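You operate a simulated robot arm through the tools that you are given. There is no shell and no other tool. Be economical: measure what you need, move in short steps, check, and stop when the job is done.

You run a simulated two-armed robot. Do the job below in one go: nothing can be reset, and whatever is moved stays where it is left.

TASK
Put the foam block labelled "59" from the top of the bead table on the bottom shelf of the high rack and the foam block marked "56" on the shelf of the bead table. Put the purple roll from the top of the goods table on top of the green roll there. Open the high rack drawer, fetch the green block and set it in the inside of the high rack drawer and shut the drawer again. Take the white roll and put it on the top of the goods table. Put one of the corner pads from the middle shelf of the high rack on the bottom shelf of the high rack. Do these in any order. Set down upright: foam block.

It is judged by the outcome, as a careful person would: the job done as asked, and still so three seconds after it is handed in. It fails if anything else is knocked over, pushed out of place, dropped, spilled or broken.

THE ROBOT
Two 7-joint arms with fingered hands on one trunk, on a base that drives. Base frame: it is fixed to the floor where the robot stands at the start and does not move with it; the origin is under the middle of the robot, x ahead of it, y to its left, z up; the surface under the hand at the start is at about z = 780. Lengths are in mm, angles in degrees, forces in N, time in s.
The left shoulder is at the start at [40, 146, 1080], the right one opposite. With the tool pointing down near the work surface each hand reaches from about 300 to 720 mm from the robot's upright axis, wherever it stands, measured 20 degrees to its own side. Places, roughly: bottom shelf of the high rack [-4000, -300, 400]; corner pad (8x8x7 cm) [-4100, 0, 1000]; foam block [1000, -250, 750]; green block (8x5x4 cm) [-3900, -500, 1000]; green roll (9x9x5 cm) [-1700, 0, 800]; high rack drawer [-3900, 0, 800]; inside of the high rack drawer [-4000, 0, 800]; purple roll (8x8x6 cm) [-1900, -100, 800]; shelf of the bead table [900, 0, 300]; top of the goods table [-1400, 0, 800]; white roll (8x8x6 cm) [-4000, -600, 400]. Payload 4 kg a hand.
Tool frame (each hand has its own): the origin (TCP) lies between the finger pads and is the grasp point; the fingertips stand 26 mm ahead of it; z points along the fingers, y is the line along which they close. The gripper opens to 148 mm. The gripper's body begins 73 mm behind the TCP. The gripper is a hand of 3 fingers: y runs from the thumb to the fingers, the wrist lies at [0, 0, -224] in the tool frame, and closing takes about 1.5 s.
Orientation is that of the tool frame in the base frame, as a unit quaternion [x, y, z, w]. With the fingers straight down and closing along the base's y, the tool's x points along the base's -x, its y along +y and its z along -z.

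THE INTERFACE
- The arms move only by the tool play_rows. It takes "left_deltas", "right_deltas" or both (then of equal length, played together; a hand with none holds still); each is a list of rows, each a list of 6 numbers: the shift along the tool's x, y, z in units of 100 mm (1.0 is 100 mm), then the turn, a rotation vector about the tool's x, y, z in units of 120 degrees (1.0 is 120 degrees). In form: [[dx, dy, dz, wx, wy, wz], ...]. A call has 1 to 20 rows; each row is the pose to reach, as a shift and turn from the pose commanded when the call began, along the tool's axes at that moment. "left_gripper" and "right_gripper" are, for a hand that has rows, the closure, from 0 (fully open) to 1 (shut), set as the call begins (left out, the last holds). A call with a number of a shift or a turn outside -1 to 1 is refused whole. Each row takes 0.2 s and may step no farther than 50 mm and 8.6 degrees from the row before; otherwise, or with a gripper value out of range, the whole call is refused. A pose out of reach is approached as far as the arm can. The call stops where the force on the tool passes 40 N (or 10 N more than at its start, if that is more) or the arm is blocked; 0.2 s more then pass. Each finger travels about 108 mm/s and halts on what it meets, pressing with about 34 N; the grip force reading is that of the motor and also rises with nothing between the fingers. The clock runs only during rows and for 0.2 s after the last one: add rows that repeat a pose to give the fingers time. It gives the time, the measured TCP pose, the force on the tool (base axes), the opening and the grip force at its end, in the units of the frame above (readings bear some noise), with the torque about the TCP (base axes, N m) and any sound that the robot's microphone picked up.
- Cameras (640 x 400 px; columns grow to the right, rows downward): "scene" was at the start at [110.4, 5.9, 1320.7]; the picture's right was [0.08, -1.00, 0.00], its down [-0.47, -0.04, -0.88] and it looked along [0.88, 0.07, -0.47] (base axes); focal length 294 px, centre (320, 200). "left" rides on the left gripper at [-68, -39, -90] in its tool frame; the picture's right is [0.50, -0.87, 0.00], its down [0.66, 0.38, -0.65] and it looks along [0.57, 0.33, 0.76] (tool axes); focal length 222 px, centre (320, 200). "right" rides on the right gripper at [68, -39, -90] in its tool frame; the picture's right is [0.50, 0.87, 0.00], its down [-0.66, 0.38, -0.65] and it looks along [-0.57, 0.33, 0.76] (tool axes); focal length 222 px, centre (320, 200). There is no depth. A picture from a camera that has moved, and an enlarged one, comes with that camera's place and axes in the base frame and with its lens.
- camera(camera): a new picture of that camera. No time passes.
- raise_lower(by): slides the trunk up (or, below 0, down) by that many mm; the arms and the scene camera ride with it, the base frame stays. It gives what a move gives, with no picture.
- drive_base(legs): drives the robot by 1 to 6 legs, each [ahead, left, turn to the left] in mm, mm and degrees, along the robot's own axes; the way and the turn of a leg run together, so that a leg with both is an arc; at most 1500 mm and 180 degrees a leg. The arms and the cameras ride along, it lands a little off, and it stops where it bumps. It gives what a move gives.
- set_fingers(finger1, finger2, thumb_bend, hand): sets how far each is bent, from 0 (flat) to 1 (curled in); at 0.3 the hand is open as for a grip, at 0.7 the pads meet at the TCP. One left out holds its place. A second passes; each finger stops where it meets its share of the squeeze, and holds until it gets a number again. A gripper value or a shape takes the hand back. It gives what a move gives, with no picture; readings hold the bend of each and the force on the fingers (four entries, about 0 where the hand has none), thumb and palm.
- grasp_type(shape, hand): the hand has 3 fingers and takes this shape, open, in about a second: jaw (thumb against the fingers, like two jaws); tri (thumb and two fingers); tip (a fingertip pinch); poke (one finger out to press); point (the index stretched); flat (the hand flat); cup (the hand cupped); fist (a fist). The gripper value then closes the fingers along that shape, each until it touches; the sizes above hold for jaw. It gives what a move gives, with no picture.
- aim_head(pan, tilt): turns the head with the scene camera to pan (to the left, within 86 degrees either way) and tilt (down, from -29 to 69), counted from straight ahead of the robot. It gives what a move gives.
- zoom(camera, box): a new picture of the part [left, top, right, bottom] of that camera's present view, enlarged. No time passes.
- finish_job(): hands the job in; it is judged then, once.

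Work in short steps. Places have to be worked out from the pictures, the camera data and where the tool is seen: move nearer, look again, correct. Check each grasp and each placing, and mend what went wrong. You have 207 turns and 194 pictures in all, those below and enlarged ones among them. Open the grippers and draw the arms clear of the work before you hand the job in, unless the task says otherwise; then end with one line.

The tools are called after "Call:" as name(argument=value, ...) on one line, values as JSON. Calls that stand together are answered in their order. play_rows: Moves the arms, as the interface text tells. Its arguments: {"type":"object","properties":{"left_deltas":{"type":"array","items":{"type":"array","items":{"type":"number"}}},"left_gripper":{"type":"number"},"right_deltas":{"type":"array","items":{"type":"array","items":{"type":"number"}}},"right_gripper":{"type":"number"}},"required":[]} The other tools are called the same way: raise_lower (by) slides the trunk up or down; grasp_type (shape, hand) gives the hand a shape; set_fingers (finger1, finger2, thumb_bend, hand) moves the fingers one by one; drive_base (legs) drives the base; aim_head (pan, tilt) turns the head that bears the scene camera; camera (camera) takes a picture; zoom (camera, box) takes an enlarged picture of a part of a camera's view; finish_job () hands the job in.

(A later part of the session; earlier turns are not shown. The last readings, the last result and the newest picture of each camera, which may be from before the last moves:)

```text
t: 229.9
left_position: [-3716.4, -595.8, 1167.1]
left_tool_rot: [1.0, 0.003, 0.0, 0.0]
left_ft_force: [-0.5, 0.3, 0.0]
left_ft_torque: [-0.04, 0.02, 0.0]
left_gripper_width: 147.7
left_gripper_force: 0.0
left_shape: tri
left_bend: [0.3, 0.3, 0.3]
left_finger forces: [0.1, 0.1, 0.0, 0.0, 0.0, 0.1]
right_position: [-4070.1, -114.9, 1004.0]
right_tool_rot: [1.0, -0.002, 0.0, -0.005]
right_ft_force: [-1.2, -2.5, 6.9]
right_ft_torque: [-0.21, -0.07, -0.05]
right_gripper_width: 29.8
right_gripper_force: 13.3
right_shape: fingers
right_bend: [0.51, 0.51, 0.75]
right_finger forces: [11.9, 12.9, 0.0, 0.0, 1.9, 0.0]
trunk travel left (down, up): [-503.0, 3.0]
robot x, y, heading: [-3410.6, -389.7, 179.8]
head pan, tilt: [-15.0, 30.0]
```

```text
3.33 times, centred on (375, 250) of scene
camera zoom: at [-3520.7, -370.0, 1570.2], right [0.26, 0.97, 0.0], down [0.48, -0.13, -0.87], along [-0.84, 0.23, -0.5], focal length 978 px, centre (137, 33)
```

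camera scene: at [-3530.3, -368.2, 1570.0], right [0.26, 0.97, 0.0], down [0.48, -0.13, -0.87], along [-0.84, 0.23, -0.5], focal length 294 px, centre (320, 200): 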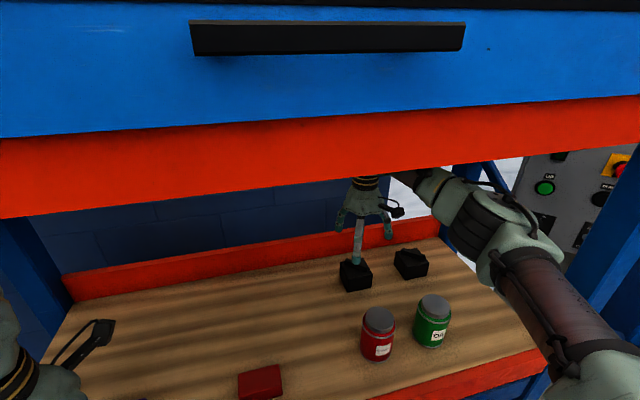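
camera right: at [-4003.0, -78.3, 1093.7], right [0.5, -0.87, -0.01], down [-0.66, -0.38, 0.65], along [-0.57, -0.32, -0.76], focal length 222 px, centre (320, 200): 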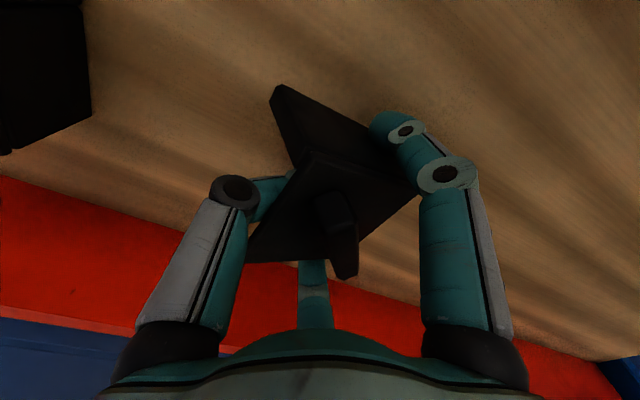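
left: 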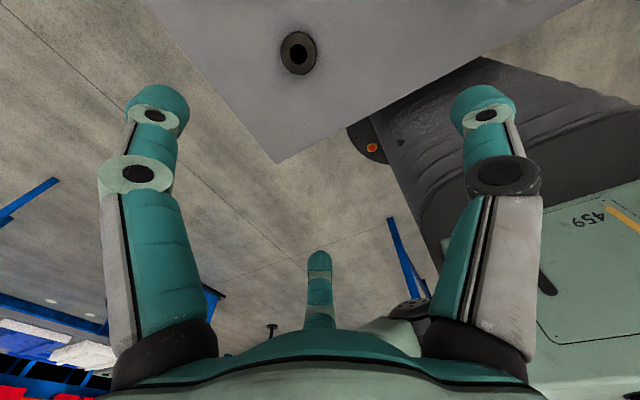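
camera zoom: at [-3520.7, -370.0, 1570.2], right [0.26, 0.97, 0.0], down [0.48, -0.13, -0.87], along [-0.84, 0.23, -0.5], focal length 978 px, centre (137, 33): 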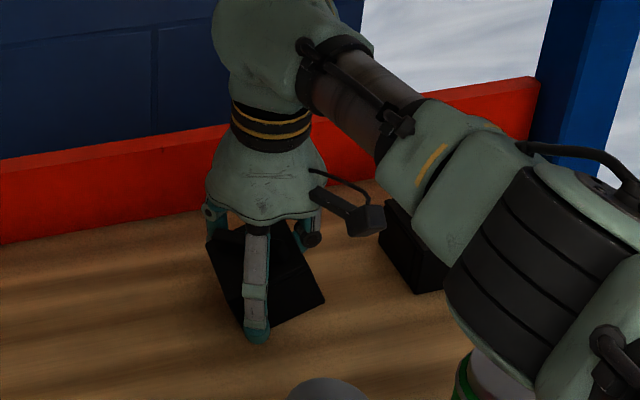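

The thumb tipped the pad about the finger1–finger2 axis. I open the thumb first so that it settles flat, then the fingers, and look.

Call:
set_fingers(hand="right", thumb_bend=0.4)

Call:
zoom(camera="right", box=[220, 70, 460, 290])

Call:
set_fingers(hand="right", finger1=0.42, finger2=0.42)

Call:
zoom(camera="right", box=[220, 70, 460, 290])

```text
t: 230.9
left_position: [-3717.1, -596.6, 1167.2]
left_tool_rot: [1.0, 0.002, 0.001, -0.001]
left_ft_force: [0.7, -0.1, -0.3]
left_ft_torque: [-0.02, 0.03, 0.0]
left_gripper_width: 148.1
left_gripper_force: 0.1
left_shape: tri
left_bend: [0.3, 0.3, 0.3]
left_finger forces: [0.0, 0.0, 0.0, 0.0, 0.0, 0.1]
right_position: [-4071.3, -113.7, 1002.7]
right_tool_rot: [1.0, -0.002, 0.002, -0.005]
right_ft_force: [0.3, -0.5, 1.9]
right_ft_torque: [-0.01, 0.01, -0.07]
right_gripper_width: 71.9
right_gripper_force: 12.9
right_shape: fingers
right_bend: [0.52, 0.52, 0.4]
right_finger forces: [12.6, 12.7, 0.0, 0.0, 0.0, 0.0]
trunk travel left (down, up): [-503.0, 3.0]
robot x, y, heading: [-3413.4, -393.9, 180.2]
head pan, tilt: [-15.0, 30.0]
```

```text
1.82 times, centred on (340, 180) of right
camera zoom: at [-4002.9, -76.9, 1092.7], right [0.5, -0.87, -0.01], down [-0.66, -0.38, 0.65], along [-0.57, -0.32, -0.76], focal length 404 px, centre (284, 236)
```

zoom: 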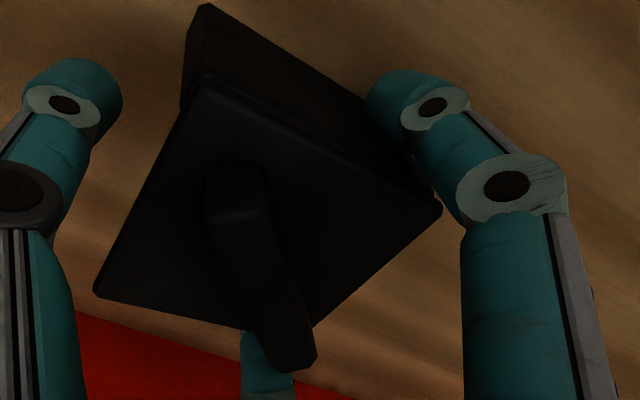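

```text
t: 231.9
left_position: [-3718.4, -596.2, 1166.1]
left_tool_rot: [1.0, 0.002, 0.001, -0.001]
left_ft_force: [-0.6, 0.3, 0.2]
left_ft_torque: [-0.02, 0.0, 0.01]
left_gripper_width: 147.8
left_gripper_force: 0.0
left_shape: tri
left_bend: [0.3, 0.3, 0.3]
left_finger forces: [0.0, 0.0, 0.1, 0.0, 0.0, 0.0]
right_position: [-4071.9, -114.5, 1003.4]
right_tool_rot: [1.0, -0.002, 0.001, -0.005]
right_ft_force: [0.4, -0.2, 0.1]
right_ft_torque: [-0.02, -0.04, -0.02]
right_gripper_width: 91.3
right_gripper_force: 0.0
right_shape: fingers
right_bend: [0.42, 0.42, 0.4]
right_finger forces: [0.0, 0.0, 0.1, 0.0, 0.1, 0.0]
trunk travel left (down, up): [-503.0, 3.0]
robot x, y, heading: [-3413.6, -389.9, 179.8]
head pan, tilt: [-15.0, 30.0]
```

```text
1.82 times, centred on (340, 180) of right
camera zoom: at [-4003.3, -77.3, 1092.7], right [0.5, -0.87, -0.01], down [-0.66, -0.38, 0.65], along [-0.57, -0.32, -0.76], focal length 404 px, centre (284, 236)
```

zoom: 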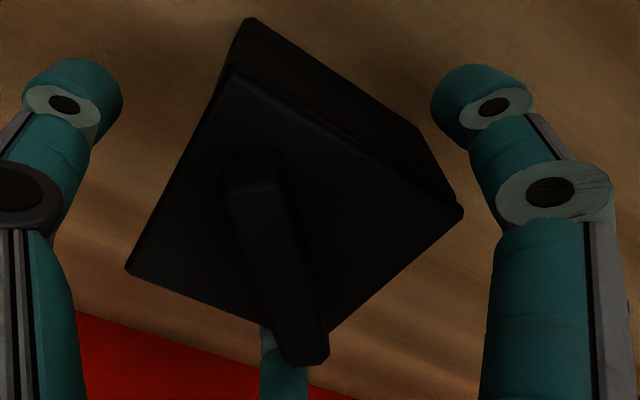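

The pad lies flat again. I re-grip with the two fingers first and bring the thumb only lightly against the side.

Call:
set_fingers(hand="right", finger1=0.75, finger2=0.75)

Call:
set_fingers(hand="right", thumb_bend=0.5)

Call:
zoom(camera="right", box=[220, 70, 460, 290])

```text
t: 232.9
left_position: [-3717.5, -595.6, 1167.2]
left_tool_rot: [1.0, 0.003, 0.001, 0.0]
left_ft_force: [-0.8, -0.5, 0.0]
left_ft_torque: [-0.02, 0.02, 0.02]
left_gripper_width: 148.0
left_gripper_force: 0.1
left_shape: tri
left_bend: [0.3, 0.3, 0.3]
left_finger forces: [0.0, 0.1, 0.0, 0.0, 0.1, 0.1]
right_position: [-4070.2, -113.3, 1002.5]
right_tool_rot: [1.0, -0.002, 0.002, -0.005]
right_ft_force: [-0.2, -0.5, 0.9]
right_ft_torque: [0.01, 0.01, -0.01]
right_gripper_width: 72.1
right_gripper_force: 11.0
right_shape: fingers
right_bend: [0.52, 0.51, 0.4]
right_finger forces: [11.1, 11.0, 0.0, 0.0, 0.0, 0.0]
trunk travel left (down, up): [-503.0, 3.0]
robot x, y, heading: [-3409.6, -392.4, 179.9]
head pan, tilt: [-15.0, 30.0]
```

```text
t: 233.9
left_position: [-3716.3, -596.5, 1166.3]
left_tool_rot: [1.0, 0.002, 0.001, 0.0]
left_ft_force: [-0.1, -0.1, 0.3]
left_ft_torque: [0.0, 0.0, -0.01]
left_gripper_width: 147.8
left_gripper_force: 0.1
left_shape: tri
left_bend: [0.3, 0.3, 0.3]
left_finger forces: [0.0, 0.0, 0.0, 0.1, 0.0, 0.0]
right_position: [-4071.6, -113.9, 1002.7]
right_tool_rot: [1.0, -0.003, 0.002, -0.006]
right_ft_force: [0.0, 0.7, 1.3]
right_ft_torque: [-0.01, 0.0, 0.03]
right_gripper_width: 58.1
right_gripper_force: 12.4
right_shape: fingers
right_bend: [0.52, 0.51, 0.49]
right_finger forces: [11.1, 11.1, 0.0, 0.0, 2.8, 0.0]
trunk travel left (down, up): [-503.0, 3.0]
robot x, y, heading: [-3413.4, -391.2, 179.8]
head pan, tilt: [-15.0, 30.0]
```

```text
1.82 times, centred on (340, 180) of right
camera zoom: at [-4003.1, -77.1, 1092.9], right [0.5, -0.87, -0.01], down [-0.66, -0.38, 0.65], along [-0.57, -0.32, -0.76], focal length 404 px, centre (284, 236)
```

zoom: 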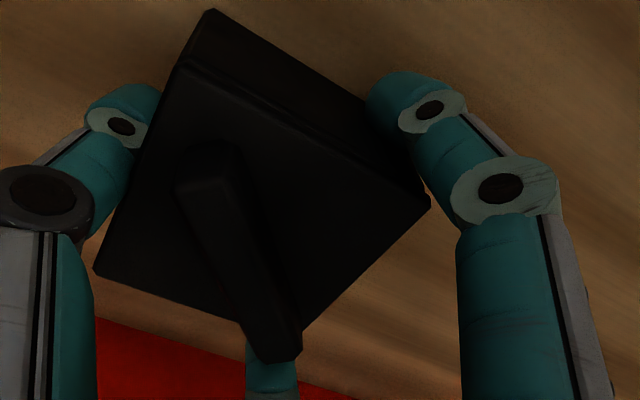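

A good grip (11, 11 and 3 N). I lift in two steps and check.

Call:
play_rows(right_deltas=[[0, 0, -0.1, 0, 0, 0], [0, 0, -0.3, 0, 0, 0], [0, 0, -0.55, 0, 0, 0], [0, 0, -0.8, 0, 0, 0], [0, 0, -1, 0, 0, 0]])

Call:
play_rows(right_deltas=[[0, 0, -0.15, 0, 0, 0], [0, 0, -0.34, 0, 0, 0], [0, 0, -0.34, 0, 0, 0]])

Call:
camera(camera="right")

Call:
camera(camera="scene")

```text
t: 235.2
left_position: [-3716.9, -596.9, 1166.4]
left_tool_rot: [1.0, 0.003, 0.001, -0.001]
left_ft_force: [0.3, 0.0, -0.4]
left_ft_torque: [-0.01, -0.01, 0.01]
left_gripper_width: 147.9
left_gripper_force: 0.0
left_shape: tri
left_bend: [0.3, 0.3, 0.3]
left_finger forces: [0.1, 0.0, 0.0, 0.1, 0.0, 0.0]
right_position: [-4074.3, -114.6, 1103.0]
right_tool_rot: [1.0, -0.002, 0.001, -0.006]
right_ft_force: [-0.4, 0.2, -0.9]
right_ft_torque: [0.06, 0.01, -0.01]
right_gripper_width: 58.1
right_gripper_force: 12.3
right_shape: fingers
right_bend: [0.52, 0.51, 0.49]
right_finger forces: [11.2, 11.0, 0.1, 0.0, 2.4, 0.0]
trunk travel left (down, up): [-503.0, 3.0]
robot x, y, heading: [-3414.0, -394.3, 179.6]
head pan, tilt: [-15.0, 30.0]
```

```text
t: 235.9
left_position: [-3717.2, -597.0, 1165.5]
left_tool_rot: [1.0, 0.003, 0.001, 0.0]
left_ft_force: [-0.2, -0.6, 1.1]
left_ft_torque: [0.01, 0.01, -0.02]
left_gripper_width: 148.2
left_gripper_force: 0.1
left_shape: tri
left_bend: [0.3, 0.3, 0.3]
left_finger forces: [0.0, 0.0, 0.1, 0.0, 0.0, 0.0]
right_position: [-4072.0, -114.5, 1136.4]
right_tool_rot: [1.0, -0.001, 0.002, -0.006]
right_ft_force: [0.3, -0.3, -1.2]
right_ft_torque: [-0.02, -0.04, -0.01]
right_gripper_width: 58.0
right_gripper_force: 12.0
right_shape: fingers
right_bend: [0.52, 0.51, 0.49]
right_finger forces: [11.2, 11.1, 0.0, 0.0, 2.3, 0.1]
trunk travel left (down, up): [-503.0, 3.0]
robot x, y, heading: [-3414.4, -393.4, 179.9]
head pan, tilt: [-15.0, 30.0]
```

```text
80 pictures are left
camera right: at [-4004.9, -77.6, 1227.1], right [0.5, -0.87, -0.01], down [-0.66, -0.38, 0.65], along [-0.56, -0.32, -0.76], focal length 222 px, centre (320, 200)
```

right: 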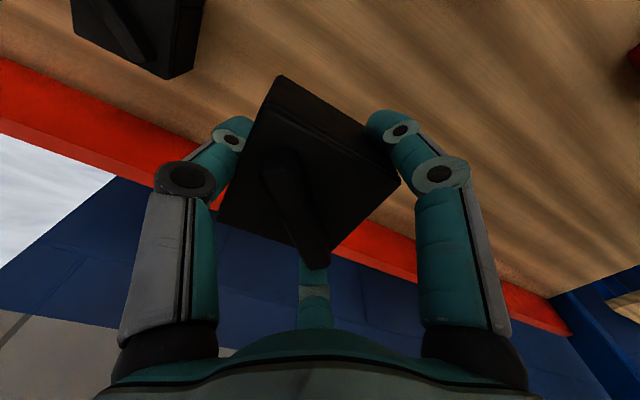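

```text
79 pictures are left
camera scene: at [-3521.8, -368.7, 1570.0], right [0.26, 0.97, 0.0], down [0.48, -0.13, -0.87], along [-0.84, 0.23, -0.5], focal length 294 px, centre (320, 200)
```

scene: 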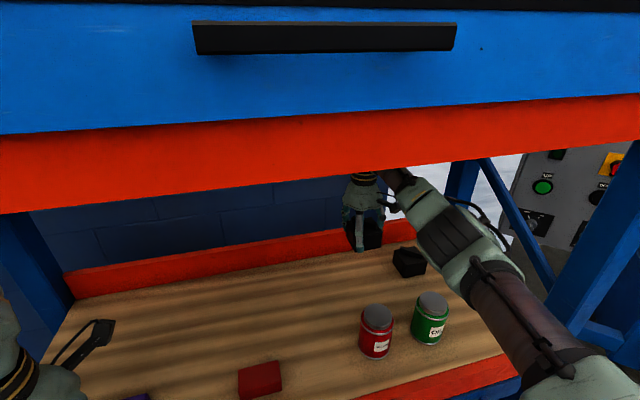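

Lifted level. I back out over the cans, lower the trunk fully in front of the rack, and shift toward the free spot on the bottom shelf near y≈-200.

Call:
drive_base(legs=[[-480, 0, 0], [0, 86, 0]])

Call:
raise_lower(by=-480)

Call:
aim_head(pan=-12, tilt=25)

Call:
camera(camera="scene")

```text
t: 239.5
left_position: [-3240.1, -673.6, 1168.0]
left_tool_rot: [1.0, 0.004, 0.002, 0.002]
left_ft_force: [-0.2, 0.4, 0.4]
left_ft_torque: [-0.02, 0.01, -0.01]
left_gripper_width: 147.7
left_gripper_force: 0.0
left_shape: tri
left_bend: [0.3, 0.3, 0.3]
left_finger forces: [0.0, 0.0, 0.0, 0.0, 0.0, 0.1]
right_position: [-3597.5, -194.2, 1134.2]
right_tool_rot: [1.0, 0.0, 0.002, -0.002]
right_ft_force: [-0.7, 0.5, -1.5]
right_ft_torque: [-0.07, 0.0, 0.0]
right_gripper_width: 57.9
right_gripper_force: 12.3
right_shape: fingers
right_bend: [0.52, 0.51, 0.49]
right_finger forces: [11.2, 11.1, 0.1, 0.0, 2.4, 0.1]
trunk travel left (down, up): [-503.0, 3.0]
robot x, y, heading: [-2937.6, -473.6, -179.7]
head pan, tilt: [-15.0, 30.0]
```

```text
refused: -480 is not a number from -400 to 400
```

```text
t: 240.1
left_position: [-3240.2, -678.2, 1167.4]
left_tool_rot: [1.0, 0.004, 0.001, -0.001]
left_ft_force: [-0.3, 0.2, 0.6]
left_ft_torque: [-0.03, -0.01, 0.01]
left_gripper_width: 148.1
left_gripper_force: 0.0
left_shape: tri
left_bend: [0.3, 0.3, 0.3]
left_finger forces: [0.0, 0.1, 0.0, 0.0, 0.0, 0.0]
right_position: [-3597.6, -197.1, 1136.7]
right_tool_rot: [1.0, -0.001, 0.002, -0.004]
right_ft_force: [0.4, 1.1, -0.5]
right_ft_torque: [0.02, 0.02, -0.02]
right_gripper_width: 58.0
right_gripper_force: 12.2
right_shape: fingers
right_bend: [0.52, 0.51, 0.49]
right_finger forces: [11.1, 11.1, 0.0, 0.1, 2.4, 0.0]
trunk travel left (down, up): [-503.0, 3.0]
robot x, y, heading: [-2934.9, -473.1, -179.8]
head pan, tilt: [-12.0, 25.0]
```

```text
78 pictures are left
camera scene: at [-3048.4, -453.4, 1578.0], right [0.21, 0.98, 0.0], down [0.41, -0.09, -0.91], along [-0.89, 0.19, -0.42], focal length 294 px, centre (320, 200)
```

scene: 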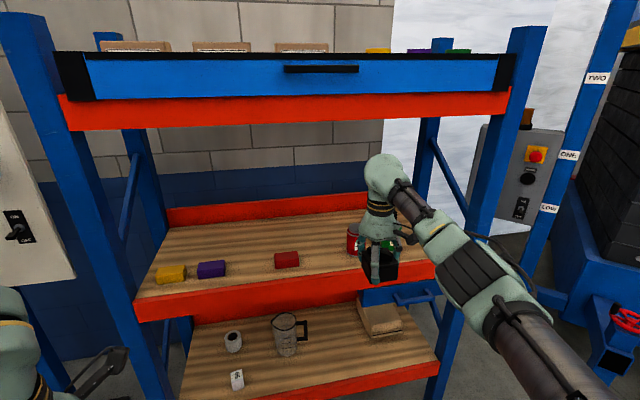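

The step limit is 400, so I lower in two goes and look again.

Call:
raise_lower(by=-390)

Call:
raise_lower(by=-90)

Call:
play_rows(right_deltas=[[0.15, 0, 0.35, 0, 0, 0], [0.3, 0, 0.7, 0, 0, 0], [0.4, 0, 1, 0, 0, 0], [0.4, 0, 1, 0, 0, 0]])

Call:
camera(camera="scene")

Call:
camera(camera="right")

```text
t: 243.9
left_position: [-3239.9, -680.6, 777.7]
left_tool_rot: [1.0, 0.006, 0.001, -0.001]
left_ft_force: [0.0, -0.2, -0.7]
left_ft_torque: [0.0, 0.0, 0.01]
left_gripper_width: 148.0
left_gripper_force: 0.0
left_shape: tri
left_bend: [0.3, 0.3, 0.3]
left_finger forces: [0.0, 0.0, 0.1, 0.0, 0.0, 0.0]
right_position: [-3598.0, -199.9, 746.8]
right_tool_rot: [1.0, 0.001, 0.002, -0.005]
right_ft_force: [0.7, 0.2, -1.1]
right_ft_torque: [0.0, 0.04, 0.04]
right_gripper_width: 57.7
right_gripper_force: 12.1
right_shape: fingers
right_bend: [0.52, 0.51, 0.49]
right_finger forces: [11.2, 11.1, 0.0, 0.1, 2.5, 0.0]
trunk travel left (down, up): [-113.0, 393.0]
robot x, y, heading: [-2936.9, -474.2, -180.0]
head pan, tilt: [-12.0, 25.0]
```

```text
t: 245.1
left_position: [-3240.4, -681.2, 686.4]
left_tool_rot: [1.0, 0.005, 0.001, 0.0]
left_ft_force: [0.4, -0.8, -0.1]
left_ft_torque: [0.0, 0.02, 0.03]
left_gripper_width: 147.8
left_gripper_force: 0.0
left_shape: tri
left_bend: [0.3, 0.3, 0.3]
left_finger forces: [0.1, 0.0, 0.0, 0.1, 0.0, 0.0]
right_position: [-3596.9, -200.4, 657.5]
right_tool_rot: [1.0, 0.0, 0.002, -0.006]
right_ft_force: [-0.5, -0.8, -0.8]
right_ft_torque: [0.04, -0.01, 0.02]
right_gripper_width: 58.0
right_gripper_force: 12.2
right_shape: fingers
right_bend: [0.52, 0.51, 0.49]
right_finger forces: [11.2, 11.1, 0.1, 0.0, 2.4, 0.0]
trunk travel left (down, up): [-23.0, 483.0]
robot x, y, heading: [-2937.2, -475.0, -179.8]
head pan, tilt: [-12.0, 25.0]
```

```text
t: 246.1
left_position: [-3240.0, -681.3, 685.7]
left_tool_rot: [1.0, 0.006, 0.001, 0.0]
left_ft_force: [0.3, 0.1, 0.0]
left_ft_torque: [0.02, 0.0, 0.03]
left_gripper_width: 148.0
left_gripper_force: 0.0
left_shape: tri
left_bend: [0.3, 0.3, 0.3]
left_finger forces: [0.0, 0.0, 0.0, 0.1, 0.1, 0.0]
right_position: [-3555.4, -196.4, 554.9]
right_tool_rot: [1.0, 0.001, 0.002, -0.005]
right_ft_force: [0.1, -0.1, -0.5]
right_ft_torque: [0.0, -0.02, -0.02]
right_gripper_width: 57.8
right_gripper_force: 12.1
right_shape: fingers
right_bend: [0.52, 0.51, 0.49]
right_finger forces: [11.0, 10.9, 0.0, 0.0, 2.4, 0.1]
trunk travel left (down, up): [-23.0, 483.0]
robot x, y, heading: [-2935.5, -472.3, -179.8]
head pan, tilt: [-12.0, 25.0]
```

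```text
77 pictures are left
camera scene: at [-3047.9, -456.5, 1098.3], right [0.2, 0.98, 0.0], down [0.41, -0.09, -0.91], along [-0.89, 0.19, -0.42], focal length 294 px, centre (320, 200)
```

scene: 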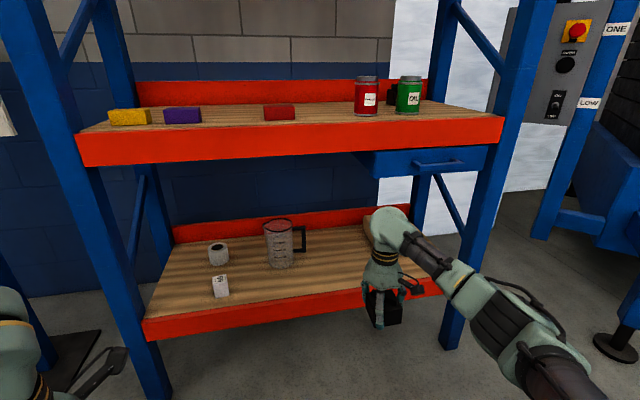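

```text
76 pictures are left
camera right: at [-3488.4, -159.7, 645.7], right [0.5, -0.87, -0.01], down [-0.66, -0.39, 0.65], along [-0.56, -0.32, -0.76], focal length 222 px, centre (320, 200)
```

right: 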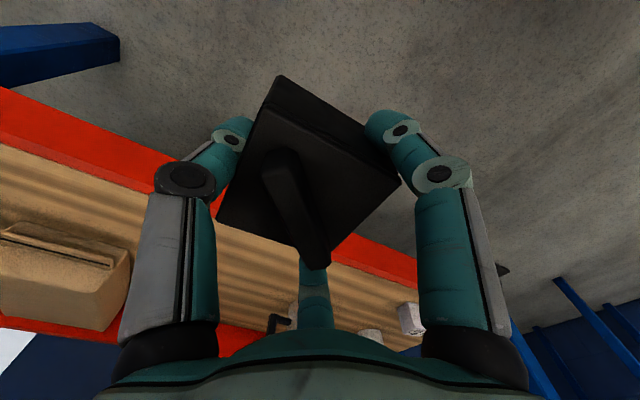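

I lower 75 mm more (so the wrist stays under the drawer), then drive 320 mm in.

Call:
play_rows(right_deltas=[[0.1, 0, 0.35, 0, 0, 0], [0.2, 0, 0.75, 0, 0, 0], [0.2, 0, 0.75, 0, 0, 0]])

Call:
drive_base(legs=[[335, 0, 0]])

Call:
camera(camera="scene")

Call:
camera(camera="right")

```text
t: 246.9
left_position: [-3239.8, -680.9, 686.3]
left_tool_rot: [1.0, 0.006, 0.001, -0.001]
left_ft_force: [0.2, 0.1, 0.3]
left_ft_torque: [0.0, 0.02, 0.04]
left_gripper_width: 148.0
left_gripper_force: 0.0
left_shape: tri
left_bend: [0.3, 0.3, 0.3]
left_finger forces: [0.0, 0.0, 0.0, 0.0, 0.0, 0.1]
right_position: [-3534.8, -196.1, 483.0]
right_tool_rot: [1.0, 0.001, 0.001, -0.005]
right_ft_force: [-0.3, -0.1, -0.5]
right_ft_torque: [0.03, 0.04, 0.0]
right_gripper_width: 58.0
right_gripper_force: 12.2
right_shape: fingers
right_bend: [0.52, 0.51, 0.49]
right_finger forces: [11.1, 10.9, 0.1, 0.0, 2.3, 0.0]
trunk travel left (down, up): [-23.0, 483.0]
robot x, y, heading: [-2941.0, -476.5, -179.9]
head pan, tilt: [-12.0, 25.0]
```

```text
t: 249.1
left_position: [-3573.0, -678.3, 684.6]
left_tool_rot: [1.0, 0.002, 0.001, 0.0]
left_ft_force: [0.2, 0.3, 0.0]
left_ft_torque: [0.0, 0.0, 0.02]
left_gripper_width: 148.0
left_gripper_force: 0.1
left_shape: tri
left_bend: [0.3, 0.3, 0.3]
left_finger forces: [0.0, 0.0, 0.0, 0.0, 0.0, 0.0]
right_position: [-3864.9, -193.8, 480.4]
right_tool_rot: [1.0, -0.002, 0.002, -0.006]
right_ft_force: [-0.6, -0.5, 0.2]
right_ft_torque: [0.03, -0.03, -0.02]
right_gripper_width: 57.7
right_gripper_force: 12.3
right_shape: fingers
right_bend: [0.52, 0.51, 0.49]
right_finger forces: [11.0, 10.9, 0.0, 0.1, 2.3, 0.0]
trunk travel left (down, up): [-23.0, 483.0]
robot x, y, heading: [-3266.2, -476.2, 180.0]
head pan, tilt: [-12.0, 25.0]
```

```text
75 pictures are left
camera scene: at [-3379.2, -455.9, 1098.1], right [0.21, 0.98, 0.0], down [0.41, -0.09, -0.91], along [-0.89, 0.19, -0.42], focal length 294 px, centre (320, 200)
```

scene: 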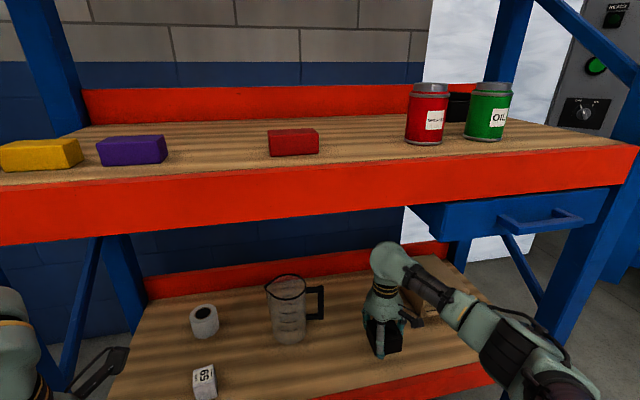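

```text
74 pictures are left
camera right: at [-3796.3, -156.8, 571.3], right [0.5, -0.87, -0.01], down [-0.66, -0.38, 0.65], along [-0.56, -0.32, -0.76], focal length 222 px, centre (320, 200)
```

right: 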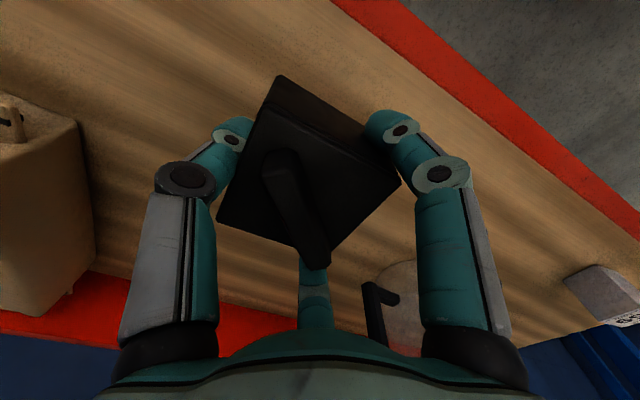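

A clear spot between mug and box. I lower until contact.

Call:
play_rows(right_deltas=[[0, 0, 0.15, 0, 0, 0], [0, 0, 0.27, 0, 0, 0], [0, 0, 0.33, 0, 0, 0], [0, 0, 0.38, 0, 0, 0], [0, 0, 0.42, 0, 0, 0]])

Call:
zoom(camera="scene", box=[340, 230, 440, 380])

```text
t: 250.3
left_position: [-3570.5, -678.5, 687.4]
left_tool_rot: [1.0, 0.002, 0.0, -0.001]
left_ft_force: [-0.4, 0.0, -1.1]
left_ft_torque: [0.0, 0.02, -0.05]
left_gripper_width: 148.2
left_gripper_force: 0.1
left_shape: tri
left_bend: [0.3, 0.3, 0.3]
left_finger forces: [0.0, 0.0, 0.0, 0.0, 0.0, 0.1]
right_position: [-3863.7, -192.5, 440.1]
right_tool_rot: [1.0, -0.002, 0.001, -0.005]
right_ft_force: [2.5, 2.0, 10.9]
right_ft_torque: [-0.21, -0.11, -0.01]
right_gripper_width: 58.7
right_gripper_force: 13.7
right_shape: fingers
right_bend: [0.52, 0.51, 0.49]
right_finger forces: [12.6, 10.5, 0.0, 0.0, 4.2, 0.0]
trunk travel left (down, up): [-23.0, 483.0]
robot x, y, heading: [-3266.6, -474.0, 179.5]
head pan, tilt: [-12.0, 25.0]
```

```text
2.67 times, centred on (390, 305) of scene
camera zoom: at [-3377.2, -456.2, 1098.5], right [0.21, 0.98, 0.0], down [0.41, -0.09, -0.91], along [-0.89, 0.19, -0.42], focal length 783 px, centre (133, -80)
```

zoom: 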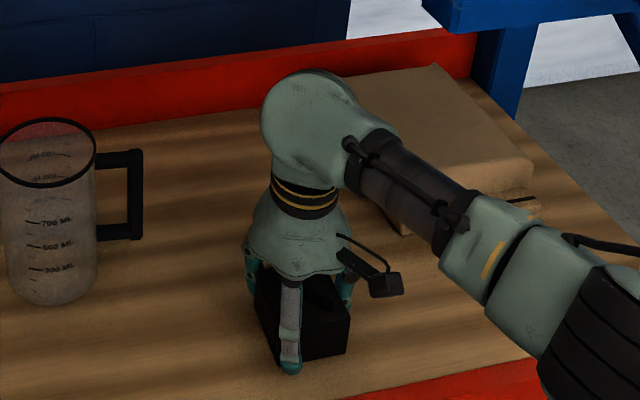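

Contact at 11 N. I open, raise the hand, and check the pad.

Call:
set_fingers(hand="right", finger1=0.4, finger2=0.4, thumb_bend=0.4)

Call:
play_rows(right_deltas=[[0, 0, -0.2, 0, 0, 0], [0, 0, -0.5, 0, 0, 0], [0, 0, -0.8, 0, 0, 0]])

Call:
camera(camera="right")

Call:
camera(camera="scene")

```text
t: 251.3
left_position: [-3571.8, -678.8, 686.1]
left_tool_rot: [1.0, 0.002, 0.001, -0.001]
left_ft_force: [-0.4, 0.1, 1.0]
left_ft_torque: [0.0, 0.0, -0.01]
left_gripper_width: 148.0
left_gripper_force: 0.1
left_shape: tri
left_bend: [0.3, 0.3, 0.3]
left_finger forces: [0.1, 0.0, 0.0, 0.0, 0.0, 0.1]
right_position: [-3863.5, -194.3, 438.9]
right_tool_rot: [1.0, -0.002, 0.002, -0.005]
right_ft_force: [-0.2, -0.7, -0.6]
right_ft_torque: [-0.02, 0.01, -0.02]
right_gripper_width: 94.6
right_gripper_force: 0.1
right_shape: fingers
right_bend: [0.4, 0.4, 0.4]
right_finger forces: [0.0, 0.0, 0.1, 0.0, 0.0, 0.0]
trunk travel left (down, up): [-23.0, 483.0]
robot x, y, heading: [-3267.2, -474.2, 179.9]
head pan, tilt: [-12.0, 25.0]
```

```text
t: 252.1
left_position: [-3572.3, -677.7, 687.6]
left_tool_rot: [1.0, 0.002, 0.0, 0.0]
left_ft_force: [-0.6, -0.3, 0.1]
left_ft_torque: [-0.03, -0.02, 0.01]
left_gripper_width: 148.1
left_gripper_force: 0.0
left_shape: tri
left_bend: [0.3, 0.3, 0.3]
left_finger forces: [0.0, 0.0, 0.0, 0.1, 0.0, 0.0]
right_position: [-3864.0, -193.2, 519.8]
right_tool_rot: [1.0, -0.003, 0.001, -0.006]
right_ft_force: [0.2, -0.7, 0.3]
right_ft_torque: [-0.02, 0.0, 0.01]
right_gripper_width: 94.7
right_gripper_force: 0.0
right_shape: fingers
right_bend: [0.4, 0.4, 0.4]
right_finger forces: [0.0, 0.0, 0.0, 0.0, 0.0, 0.1]
trunk travel left (down, up): [-23.0, 483.0]
robot x, y, heading: [-3266.1, -475.7, 179.8]
head pan, tilt: [-12.0, 25.0]
```

```text
72 pictures are left
camera right: at [-3796.1, -157.2, 609.4], right [0.5, -0.87, -0.01], down [-0.66, -0.38, 0.65], along [-0.57, -0.32, -0.76], focal length 222 px, centre (320, 200)
```

right: 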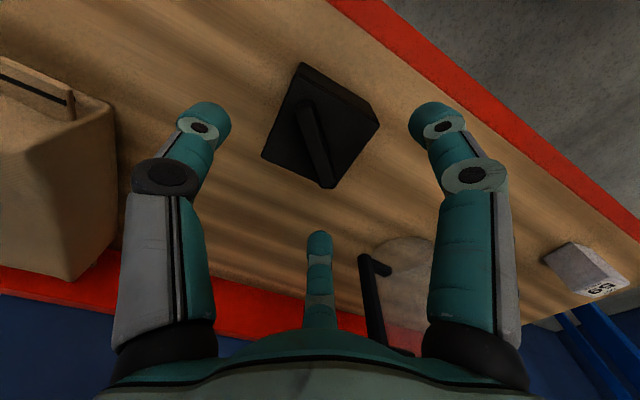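

```text
71 pictures are left
camera scene: at [-3378.2, -456.0, 1098.3], right [0.21, 0.98, 0.0], down [0.41, -0.09, -0.91], along [-0.89, 0.19, -0.42], focal length 294 px, centre (320, 200)
```

scene: 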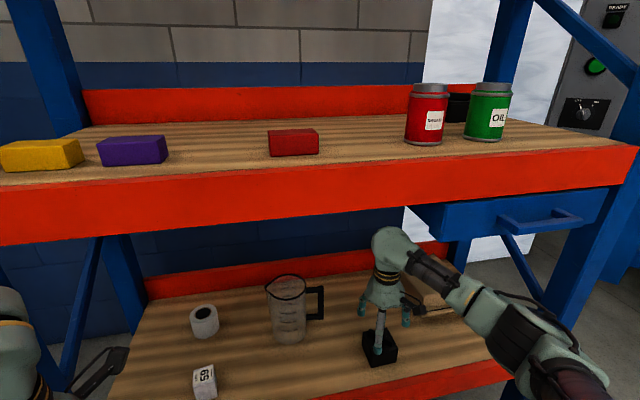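

The pad sits on the bottom shelf. Next is the white roll, at about (-4018,-656) behind 59. I back out, move left, and re-enter high enough to pass above 59.

Call:
drive_base(legs=[[-280, 0, 0], [0, 463, 0]])

Call:
play_rows(right_deltas=[[-0.2, 0, 0, 0, 0, 0], [-0.3, 0, -0.05, 0, 0, 0], [-0.3, 0, -0.05, 0, 0, 0]])

Call:
drive_base(legs=[[150, 0, 0]])

Call:
camera(camera="right")

Call:
camera(camera="scene")

```text
t: 256.4
left_position: [-3295.1, -1142.6, 684.6]
left_tool_rot: [1.0, 0.0, 0.001, -0.001]
left_ft_force: [-0.4, -0.1, -0.6]
left_ft_torque: [-0.01, 0.04, -0.02]
left_gripper_width: 147.8
left_gripper_force: 0.1
left_shape: tri
left_bend: [0.3, 0.3, 0.3]
left_finger forces: [0.1, 0.0, 0.0, 0.0, 0.0, 0.0]
right_position: [-3584.7, -657.5, 519.6]
right_tool_rot: [1.0, -0.004, 0.002, -0.006]
right_ft_force: [1.1, -0.4, -0.1]
right_ft_torque: [0.05, -0.03, 0.03]
right_gripper_width: 94.5
right_gripper_force: 0.2
right_shape: fingers
right_bend: [0.4, 0.4, 0.4]
right_finger forces: [0.0, 0.0, 0.0, 0.0, 0.0, 0.0]
trunk travel left (down, up): [-23.0, 483.0]
robot x, y, heading: [-2992.1, -936.3, 180.0]
head pan, tilt: [-12.0, 25.0]
```

```text
t: 257.2
left_position: [-3294.6, -1142.4, 686.8]
left_tool_rot: [1.0, 0.0, 0.001, -0.001]
left_ft_force: [-0.4, 0.9, -0.2]
left_ft_torque: [0.0, 0.01, 0.0]
left_gripper_width: 148.0
left_gripper_force: 0.2
left_shape: tri
left_bend: [0.3, 0.3, 0.3]
left_finger forces: [0.0, 0.0, 0.0, 0.0, 0.1, 0.0]
right_position: [-3615.4, -656.8, 522.9]
right_tool_rot: [1.0, -0.004, 0.001, -0.006]
right_ft_force: [-0.1, -0.3, -0.5]
right_ft_torque: [0.05, -0.01, 0.0]
right_gripper_width: 94.6
right_gripper_force: 0.0
right_shape: fingers
right_bend: [0.4, 0.4, 0.4]
right_finger forces: [0.0, 0.1, 0.0, 0.0, 0.0, 0.0]
trunk travel left (down, up): [-23.0, 483.0]
robot x, y, heading: [-2986.2, -936.5, 179.5]
head pan, tilt: [-12.0, 25.0]
```

```text
t: 258.6
left_position: [-3444.1, -1143.1, 686.4]
left_tool_rot: [1.0, 0.002, 0.001, -0.002]
left_ft_force: [0.2, -0.2, 0.7]
left_ft_torque: [0.0, -0.04, -0.01]
left_gripper_width: 147.9
left_gripper_force: 0.2
left_shape: tri
left_bend: [0.3, 0.3, 0.3]
left_finger forces: [0.0, 0.0, 0.1, 0.0, 0.1, 0.0]
right_position: [-3767.1, -657.6, 523.1]
right_tool_rot: [1.0, -0.001, 0.003, -0.005]
right_ft_force: [-1.2, 0.1, 1.0]
right_ft_torque: [-0.01, 0.02, 0.0]
right_gripper_width: 94.7
right_gripper_force: 0.1
right_shape: fingers
right_bend: [0.4, 0.4, 0.4]
right_finger forces: [0.1, 0.1, 0.0, 0.0, 0.0, 0.0]
trunk travel left (down, up): [-23.0, 483.0]
robot x, y, heading: [-3142.5, -939.4, 180.2]
head pan, tilt: [-12.0, 25.0]
```

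```text
70 pictures are left
camera right: at [-3699.5, -621.0, 613.1], right [0.5, -0.87, -0.01], down [-0.66, -0.38, 0.65], along [-0.56, -0.32, -0.76], focal length 222 px, centre (320, 200)
```

right: 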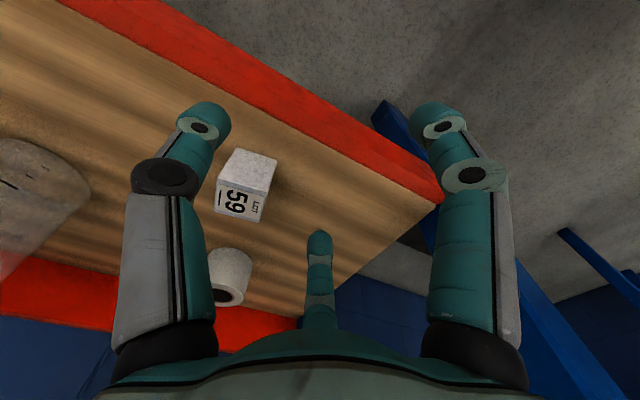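

```text
69 pictures are left
camera scene: at [-3251.9, -919.9, 1098.1], right [0.21, 0.98, 0.0], down [0.41, -0.09, -0.91], along [-0.89, 0.19, -0.42], focal length 294 px, centre (320, 200)
```

scene: 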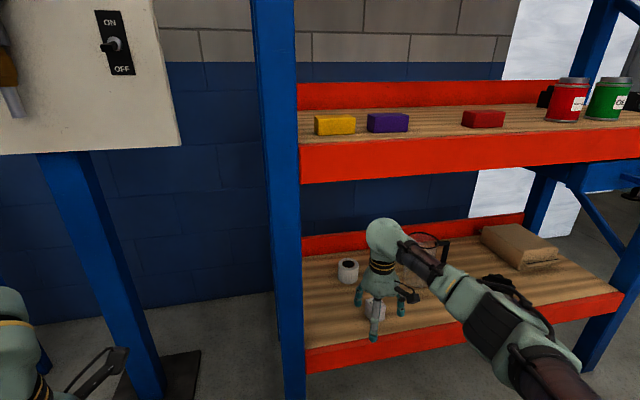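

The roll is at about (-4021,-660). I drive 250 mm in over 59, narrow the hand slightly, and look.

Call:
drive_base(legs=[[250, 0, 0]])

Call:
camera(camera="right")

Call:
zoom(camera="scene", box=[300, 220, 460, 360])

```text
t: 260.4
left_position: [-3692.2, -1145.2, 686.7]
left_tool_rot: [1.0, 0.005, 0.001, -0.001]
left_ft_force: [-0.8, 0.4, 0.0]
left_ft_torque: [0.02, -0.01, -0.03]
left_gripper_width: 147.9
left_gripper_force: 0.0
left_shape: tri
left_bend: [0.3, 0.3, 0.3]
left_finger forces: [0.0, 0.1, 0.0, 0.0, 0.1, 0.0]
right_position: [-4016.2, -662.4, 522.9]
right_tool_rot: [1.0, 0.001, 0.002, -0.005]
right_ft_force: [-0.5, 0.3, 1.0]
right_ft_torque: [0.05, -0.04, -0.03]
right_gripper_width: 94.6
right_gripper_force: 0.0
right_shape: fingers
right_bend: [0.4, 0.4, 0.4]
right_finger forces: [0.1, 0.0, 0.0, 0.0, 0.0, 0.0]
trunk travel left (down, up): [-23.0, 483.0]
robot x, y, heading: [-3386.6, -938.8, -179.7]
head pan, tilt: [-12.0, 25.0]
```

```text
68 pictures are left
camera right: at [-3949.9, -625.3, 613.2], right [0.5, -0.86, -0.01], down [-0.66, -0.39, 0.65], along [-0.56, -0.32, -0.76], focal length 222 px, centre (320, 200)
```

right: 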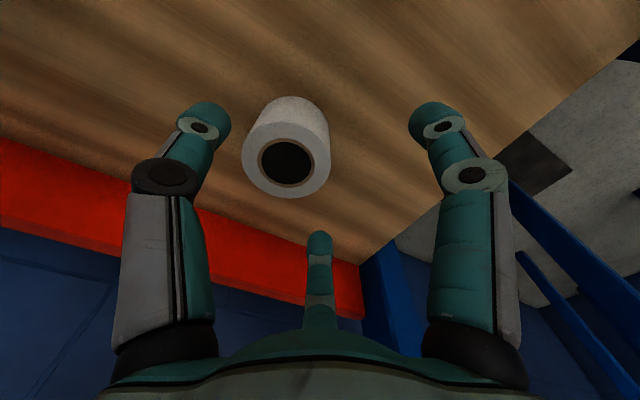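

```text
2.86 times, centred on (380, 290) of scene
camera zoom: at [-3500.1, -921.1, 1098.1], right [0.2, 0.98, 0.0], down [0.41, -0.09, -0.91], along [-0.89, 0.18, -0.42], focal length 838 px, centre (149, -57)
```

zoom: 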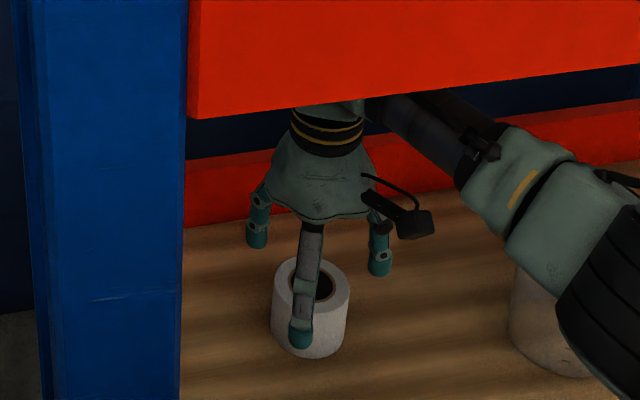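

The roll's centre appears nearer (-4038,-648). I shift 20 mm forward and 12 mm right, lower 30 mm, and re-check.

Call:
play_rows(right_deltas=[[-0.2, -0.12, 0, 0, 0, 0], [-0.2, -0.12, 0.15, 0, 0, 0], [-0.2, -0.12, 0.27, 0, 0, 0], [-0.2, -0.12, 0.27, 0, 0, 0]])

Call:
camera(camera="right")

Call:
aim_head(pan=-35, tilt=40)

Call:
camera(camera="scene")

```text
t: 261.4
left_position: [-3691.1, -1145.9, 685.8]
left_tool_rot: [1.0, 0.006, 0.0, -0.001]
left_ft_force: [-0.2, -0.8, 0.3]
left_ft_torque: [0.0, 0.03, 0.0]
left_gripper_width: 148.3
left_gripper_force: 0.2
left_shape: tri
left_bend: [0.3, 0.3, 0.3]
left_finger forces: [0.0, 0.1, 0.1, 0.0, 0.0, 0.1]
right_position: [-4036.9, -650.7, 495.5]
right_tool_rot: [1.0, 0.001, 0.002, -0.006]
right_ft_force: [0.1, -0.9, -0.6]
right_ft_torque: [0.02, -0.02, 0.01]
right_gripper_width: 94.7
right_gripper_force: 0.2
right_shape: fingers
right_bend: [0.4, 0.4, 0.4]
right_finger forces: [0.1, 0.0, 0.0, 0.0, 0.0, 0.1]
trunk travel left (down, up): [-23.0, 483.0]
robot x, y, heading: [-3385.7, -939.1, -179.6]
head pan, tilt: [-12.0, 25.0]
```

```text
66 pictures are left
camera right: at [-3969.6, -613.6, 586.0], right [0.5, -0.86, -0.01], down [-0.66, -0.39, 0.65], along [-0.56, -0.32, -0.76], focal length 222 px, centre (320, 200)
```

right: 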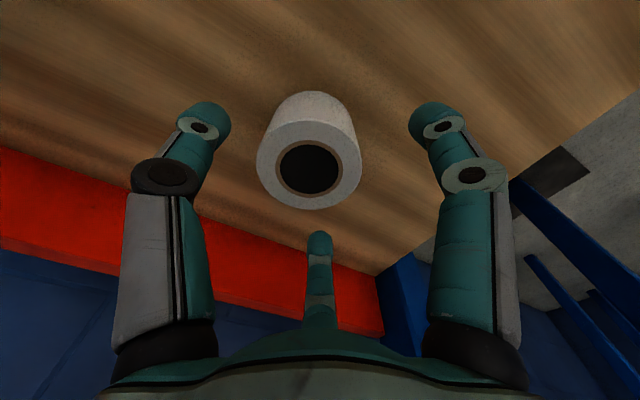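

```text
t: 262.3
left_position: [-3690.8, -1145.0, 686.7]
left_tool_rot: [1.0, 0.005, 0.001, -0.001]
left_ft_force: [0.1, -0.1, -0.4]
left_ft_torque: [0.04, 0.0, -0.07]
left_gripper_width: 148.0
left_gripper_force: 0.0
left_shape: tri
left_bend: [0.3, 0.3, 0.3]
left_finger forces: [0.0, 0.1, 0.1, 0.1, 0.0, 0.0]
right_position: [-4036.9, -651.2, 495.1]
right_tool_rot: [1.0, 0.001, 0.003, -0.005]
right_ft_force: [0.2, -0.1, 0.5]
right_ft_torque: [0.01, 0.03, -0.01]
right_gripper_width: 94.3
right_gripper_force: 0.1
right_shape: fingers
right_bend: [0.4, 0.4, 0.4]
right_finger forces: [0.1, 0.0, 0.1, 0.1, 0.0, 0.0]
trunk travel left (down, up): [-23.0, 483.0]
robot x, y, heading: [-3387.3, -940.1, -179.6]
head pan, tilt: [-35.0, 40.0]
```

```text
65 pictures are left
camera scene: at [-3479.0, -891.4, 1075.0], right [0.57, 0.82, 0.0], down [0.53, -0.37, -0.77], along [-0.63, 0.44, -0.64], focal length 294 px, centre (320, 200)
```

scene: 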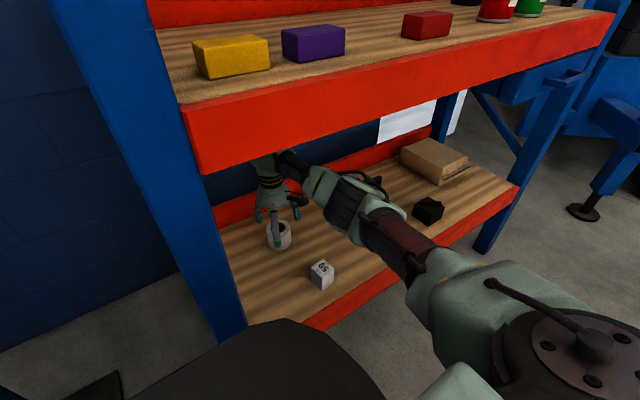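

Aligned to within 6 mm. I lower 55 mm and grip: fingers first, thumb lightly.

Call:
play_rows(right_deltas=[[-0.01, -0.06, 0.15, 0, 0, 0], [-0.01, -0.06, 0.35, 0, 0, 0], [-0.01, -0.06, 0.53, 0, 0, 0], [-0.01, -0.06, 0.53, 0, 0, 0]])

Call:
set_fingers(hand="right", finger1=0.5, finger2=0.5, thumb_bend=0.5)

Call:
camera(camera="right")

```text
t: 263.3
left_position: [-3691.2, -1144.4, 685.9]
left_tool_rot: [1.0, 0.005, -0.001, -0.002]
left_ft_force: [-0.2, 0.3, -0.5]
left_ft_torque: [0.01, 0.0, 0.02]
left_gripper_width: 147.8
left_gripper_force: 0.0
left_shape: tri
left_bend: [0.3, 0.3, 0.3]
left_finger forces: [0.0, 0.0, 0.0, 0.1, 0.1, 0.0]
right_position: [-4037.6, -645.2, 444.1]
right_tool_rot: [1.0, 0.002, 0.001, -0.006]
right_ft_force: [-0.3, -0.5, -0.3]
right_ft_torque: [-0.01, 0.0, 0.01]
right_gripper_width: 94.6
right_gripper_force: 0.0
right_shape: fingers
right_bend: [0.4, 0.4, 0.4]
right_finger forces: [0.0, 0.1, 0.0, 0.0, 0.0, 0.0]
trunk travel left (down, up): [-23.0, 483.0]
robot x, y, heading: [-3387.0, -938.3, -180.0]
head pan, tilt: [-35.0, 40.0]
```

```text
t: 264.3
left_position: [-3690.3, -1145.0, 686.7]
left_tool_rot: [1.0, 0.006, 0.001, -0.001]
left_ft_force: [0.1, -0.3, -0.6]
left_ft_torque: [-0.01, -0.01, 0.01]
left_gripper_width: 148.0
left_gripper_force: 0.1
left_shape: tri
left_bend: [0.3, 0.3, 0.3]
left_finger forces: [0.1, 0.1, 0.1, 0.0, 0.0, 0.1]
right_position: [-4037.5, -644.4, 443.6]
right_tool_rot: [1.0, 0.002, 0.002, -0.006]
right_ft_force: [-0.5, -0.2, 0.4]
right_ft_torque: [-0.02, 0.02, 0.01]
right_gripper_width: 62.7
right_gripper_force: 0.0
right_shape: fingers
right_bend: [0.5, 0.5, 0.5]
right_finger forces: [0.1, 0.1, 0.0, 0.0, 0.0, 0.1]
trunk travel left (down, up): [-23.0, 483.0]
robot x, y, heading: [-3384.0, -938.6, -179.8]
head pan, tilt: [-35.0, 40.0]
```

```text
64 pictures are left
camera right: at [-3970.1, -607.4, 533.5], right [0.5, -0.86, -0.01], down [-0.66, -0.39, 0.65], along [-0.56, -0.32, -0.76], focal length 222 px, centre (320, 200)
```

right: 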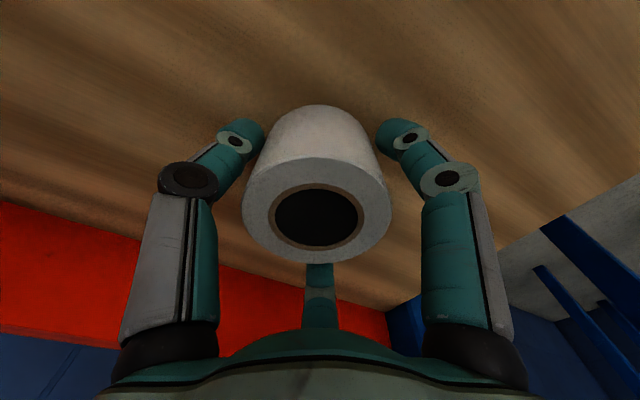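

The round roll sits centred in the tripod. I close all three.

Call:
set_fingers(hand="right", finger1=0.7, finger2=0.7, thumb_bend=0.7)

Call:
play_rows(right_deltas=[[0, 0, -0.1, 0, 0, 0], [0, 0, -0.3, 0, 0, 0], [0, 0, -0.55, 0, 0, 0], [0, 0, -0.8, 0, 0, 0]])

Call:
camera(camera="right")

```text
t: 265.3
left_position: [-3691.4, -1145.6, 686.5]
left_tool_rot: [1.0, 0.005, 0.0, 0.0]
left_ft_force: [0.4, -0.2, -0.1]
left_ft_torque: [0.02, 0.01, 0.01]
left_gripper_width: 147.9
left_gripper_force: 0.0
left_shape: tri
left_bend: [0.3, 0.3, 0.3]
left_finger forces: [0.0, 0.0, 0.0, 0.0, 0.1, 0.0]
right_position: [-4037.1, -643.2, 444.1]
right_tool_rot: [1.0, 0.002, 0.001, -0.004]
right_ft_force: [-0.6, -0.3, 1.5]
right_ft_torque: [-0.07, 0.03, -0.02]
right_gripper_width: 54.5
right_gripper_force: 21.2
right_shape: fingers
right_bend: [0.52, 0.51, 0.57]
right_finger forces: [12.3, 12.7, 0.0, 0.0, 17.0, 0.0]
trunk travel left (down, up): [-23.0, 483.0]
robot x, y, heading: [-3391.8, -939.4, -179.8]
head pan, tilt: [-35.0, 40.0]
```

```text
t: 266.3
left_position: [-3691.5, -1145.6, 687.3]
left_tool_rot: [1.0, 0.004, 0.0, 0.0]
left_ft_force: [0.1, 0.1, 0.2]
left_ft_torque: [0.0, 0.0, 0.01]
left_gripper_width: 148.1
left_gripper_force: 0.1
left_shape: tri
left_bend: [0.3, 0.3, 0.3]
left_finger forces: [0.0, 0.0, 0.1, 0.0, 0.0, 0.0]
right_position: [-4038.0, -645.1, 523.3]
right_tool_rot: [1.0, 0.001, 0.001, -0.006]
right_ft_force: [-0.5, 0.1, -0.6]
right_ft_torque: [0.01, 0.04, 0.01]
right_gripper_width: 54.5
right_gripper_force: 20.6
right_shape: fingers
right_bend: [0.52, 0.51, 0.57]
right_finger forces: [12.3, 12.7, 0.0, 0.1, 16.6, 0.0]
trunk travel left (down, up): [-23.0, 483.0]
robot x, y, heading: [-3390.4, -936.3, -179.8]
head pan, tilt: [-35.0, 40.0]
```

```text
63 pictures are left
camera right: at [-3970.1, -607.9, 613.6], right [0.5, -0.86, -0.01], down [-0.66, -0.39, 0.65], along [-0.56, -0.32, -0.76], focal length 222 px, centre (320, 200)
```

right: 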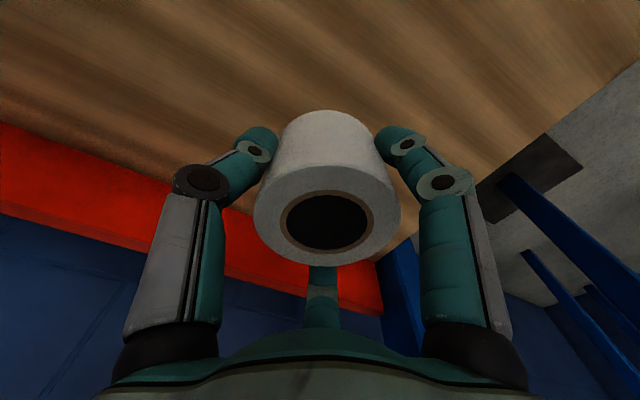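

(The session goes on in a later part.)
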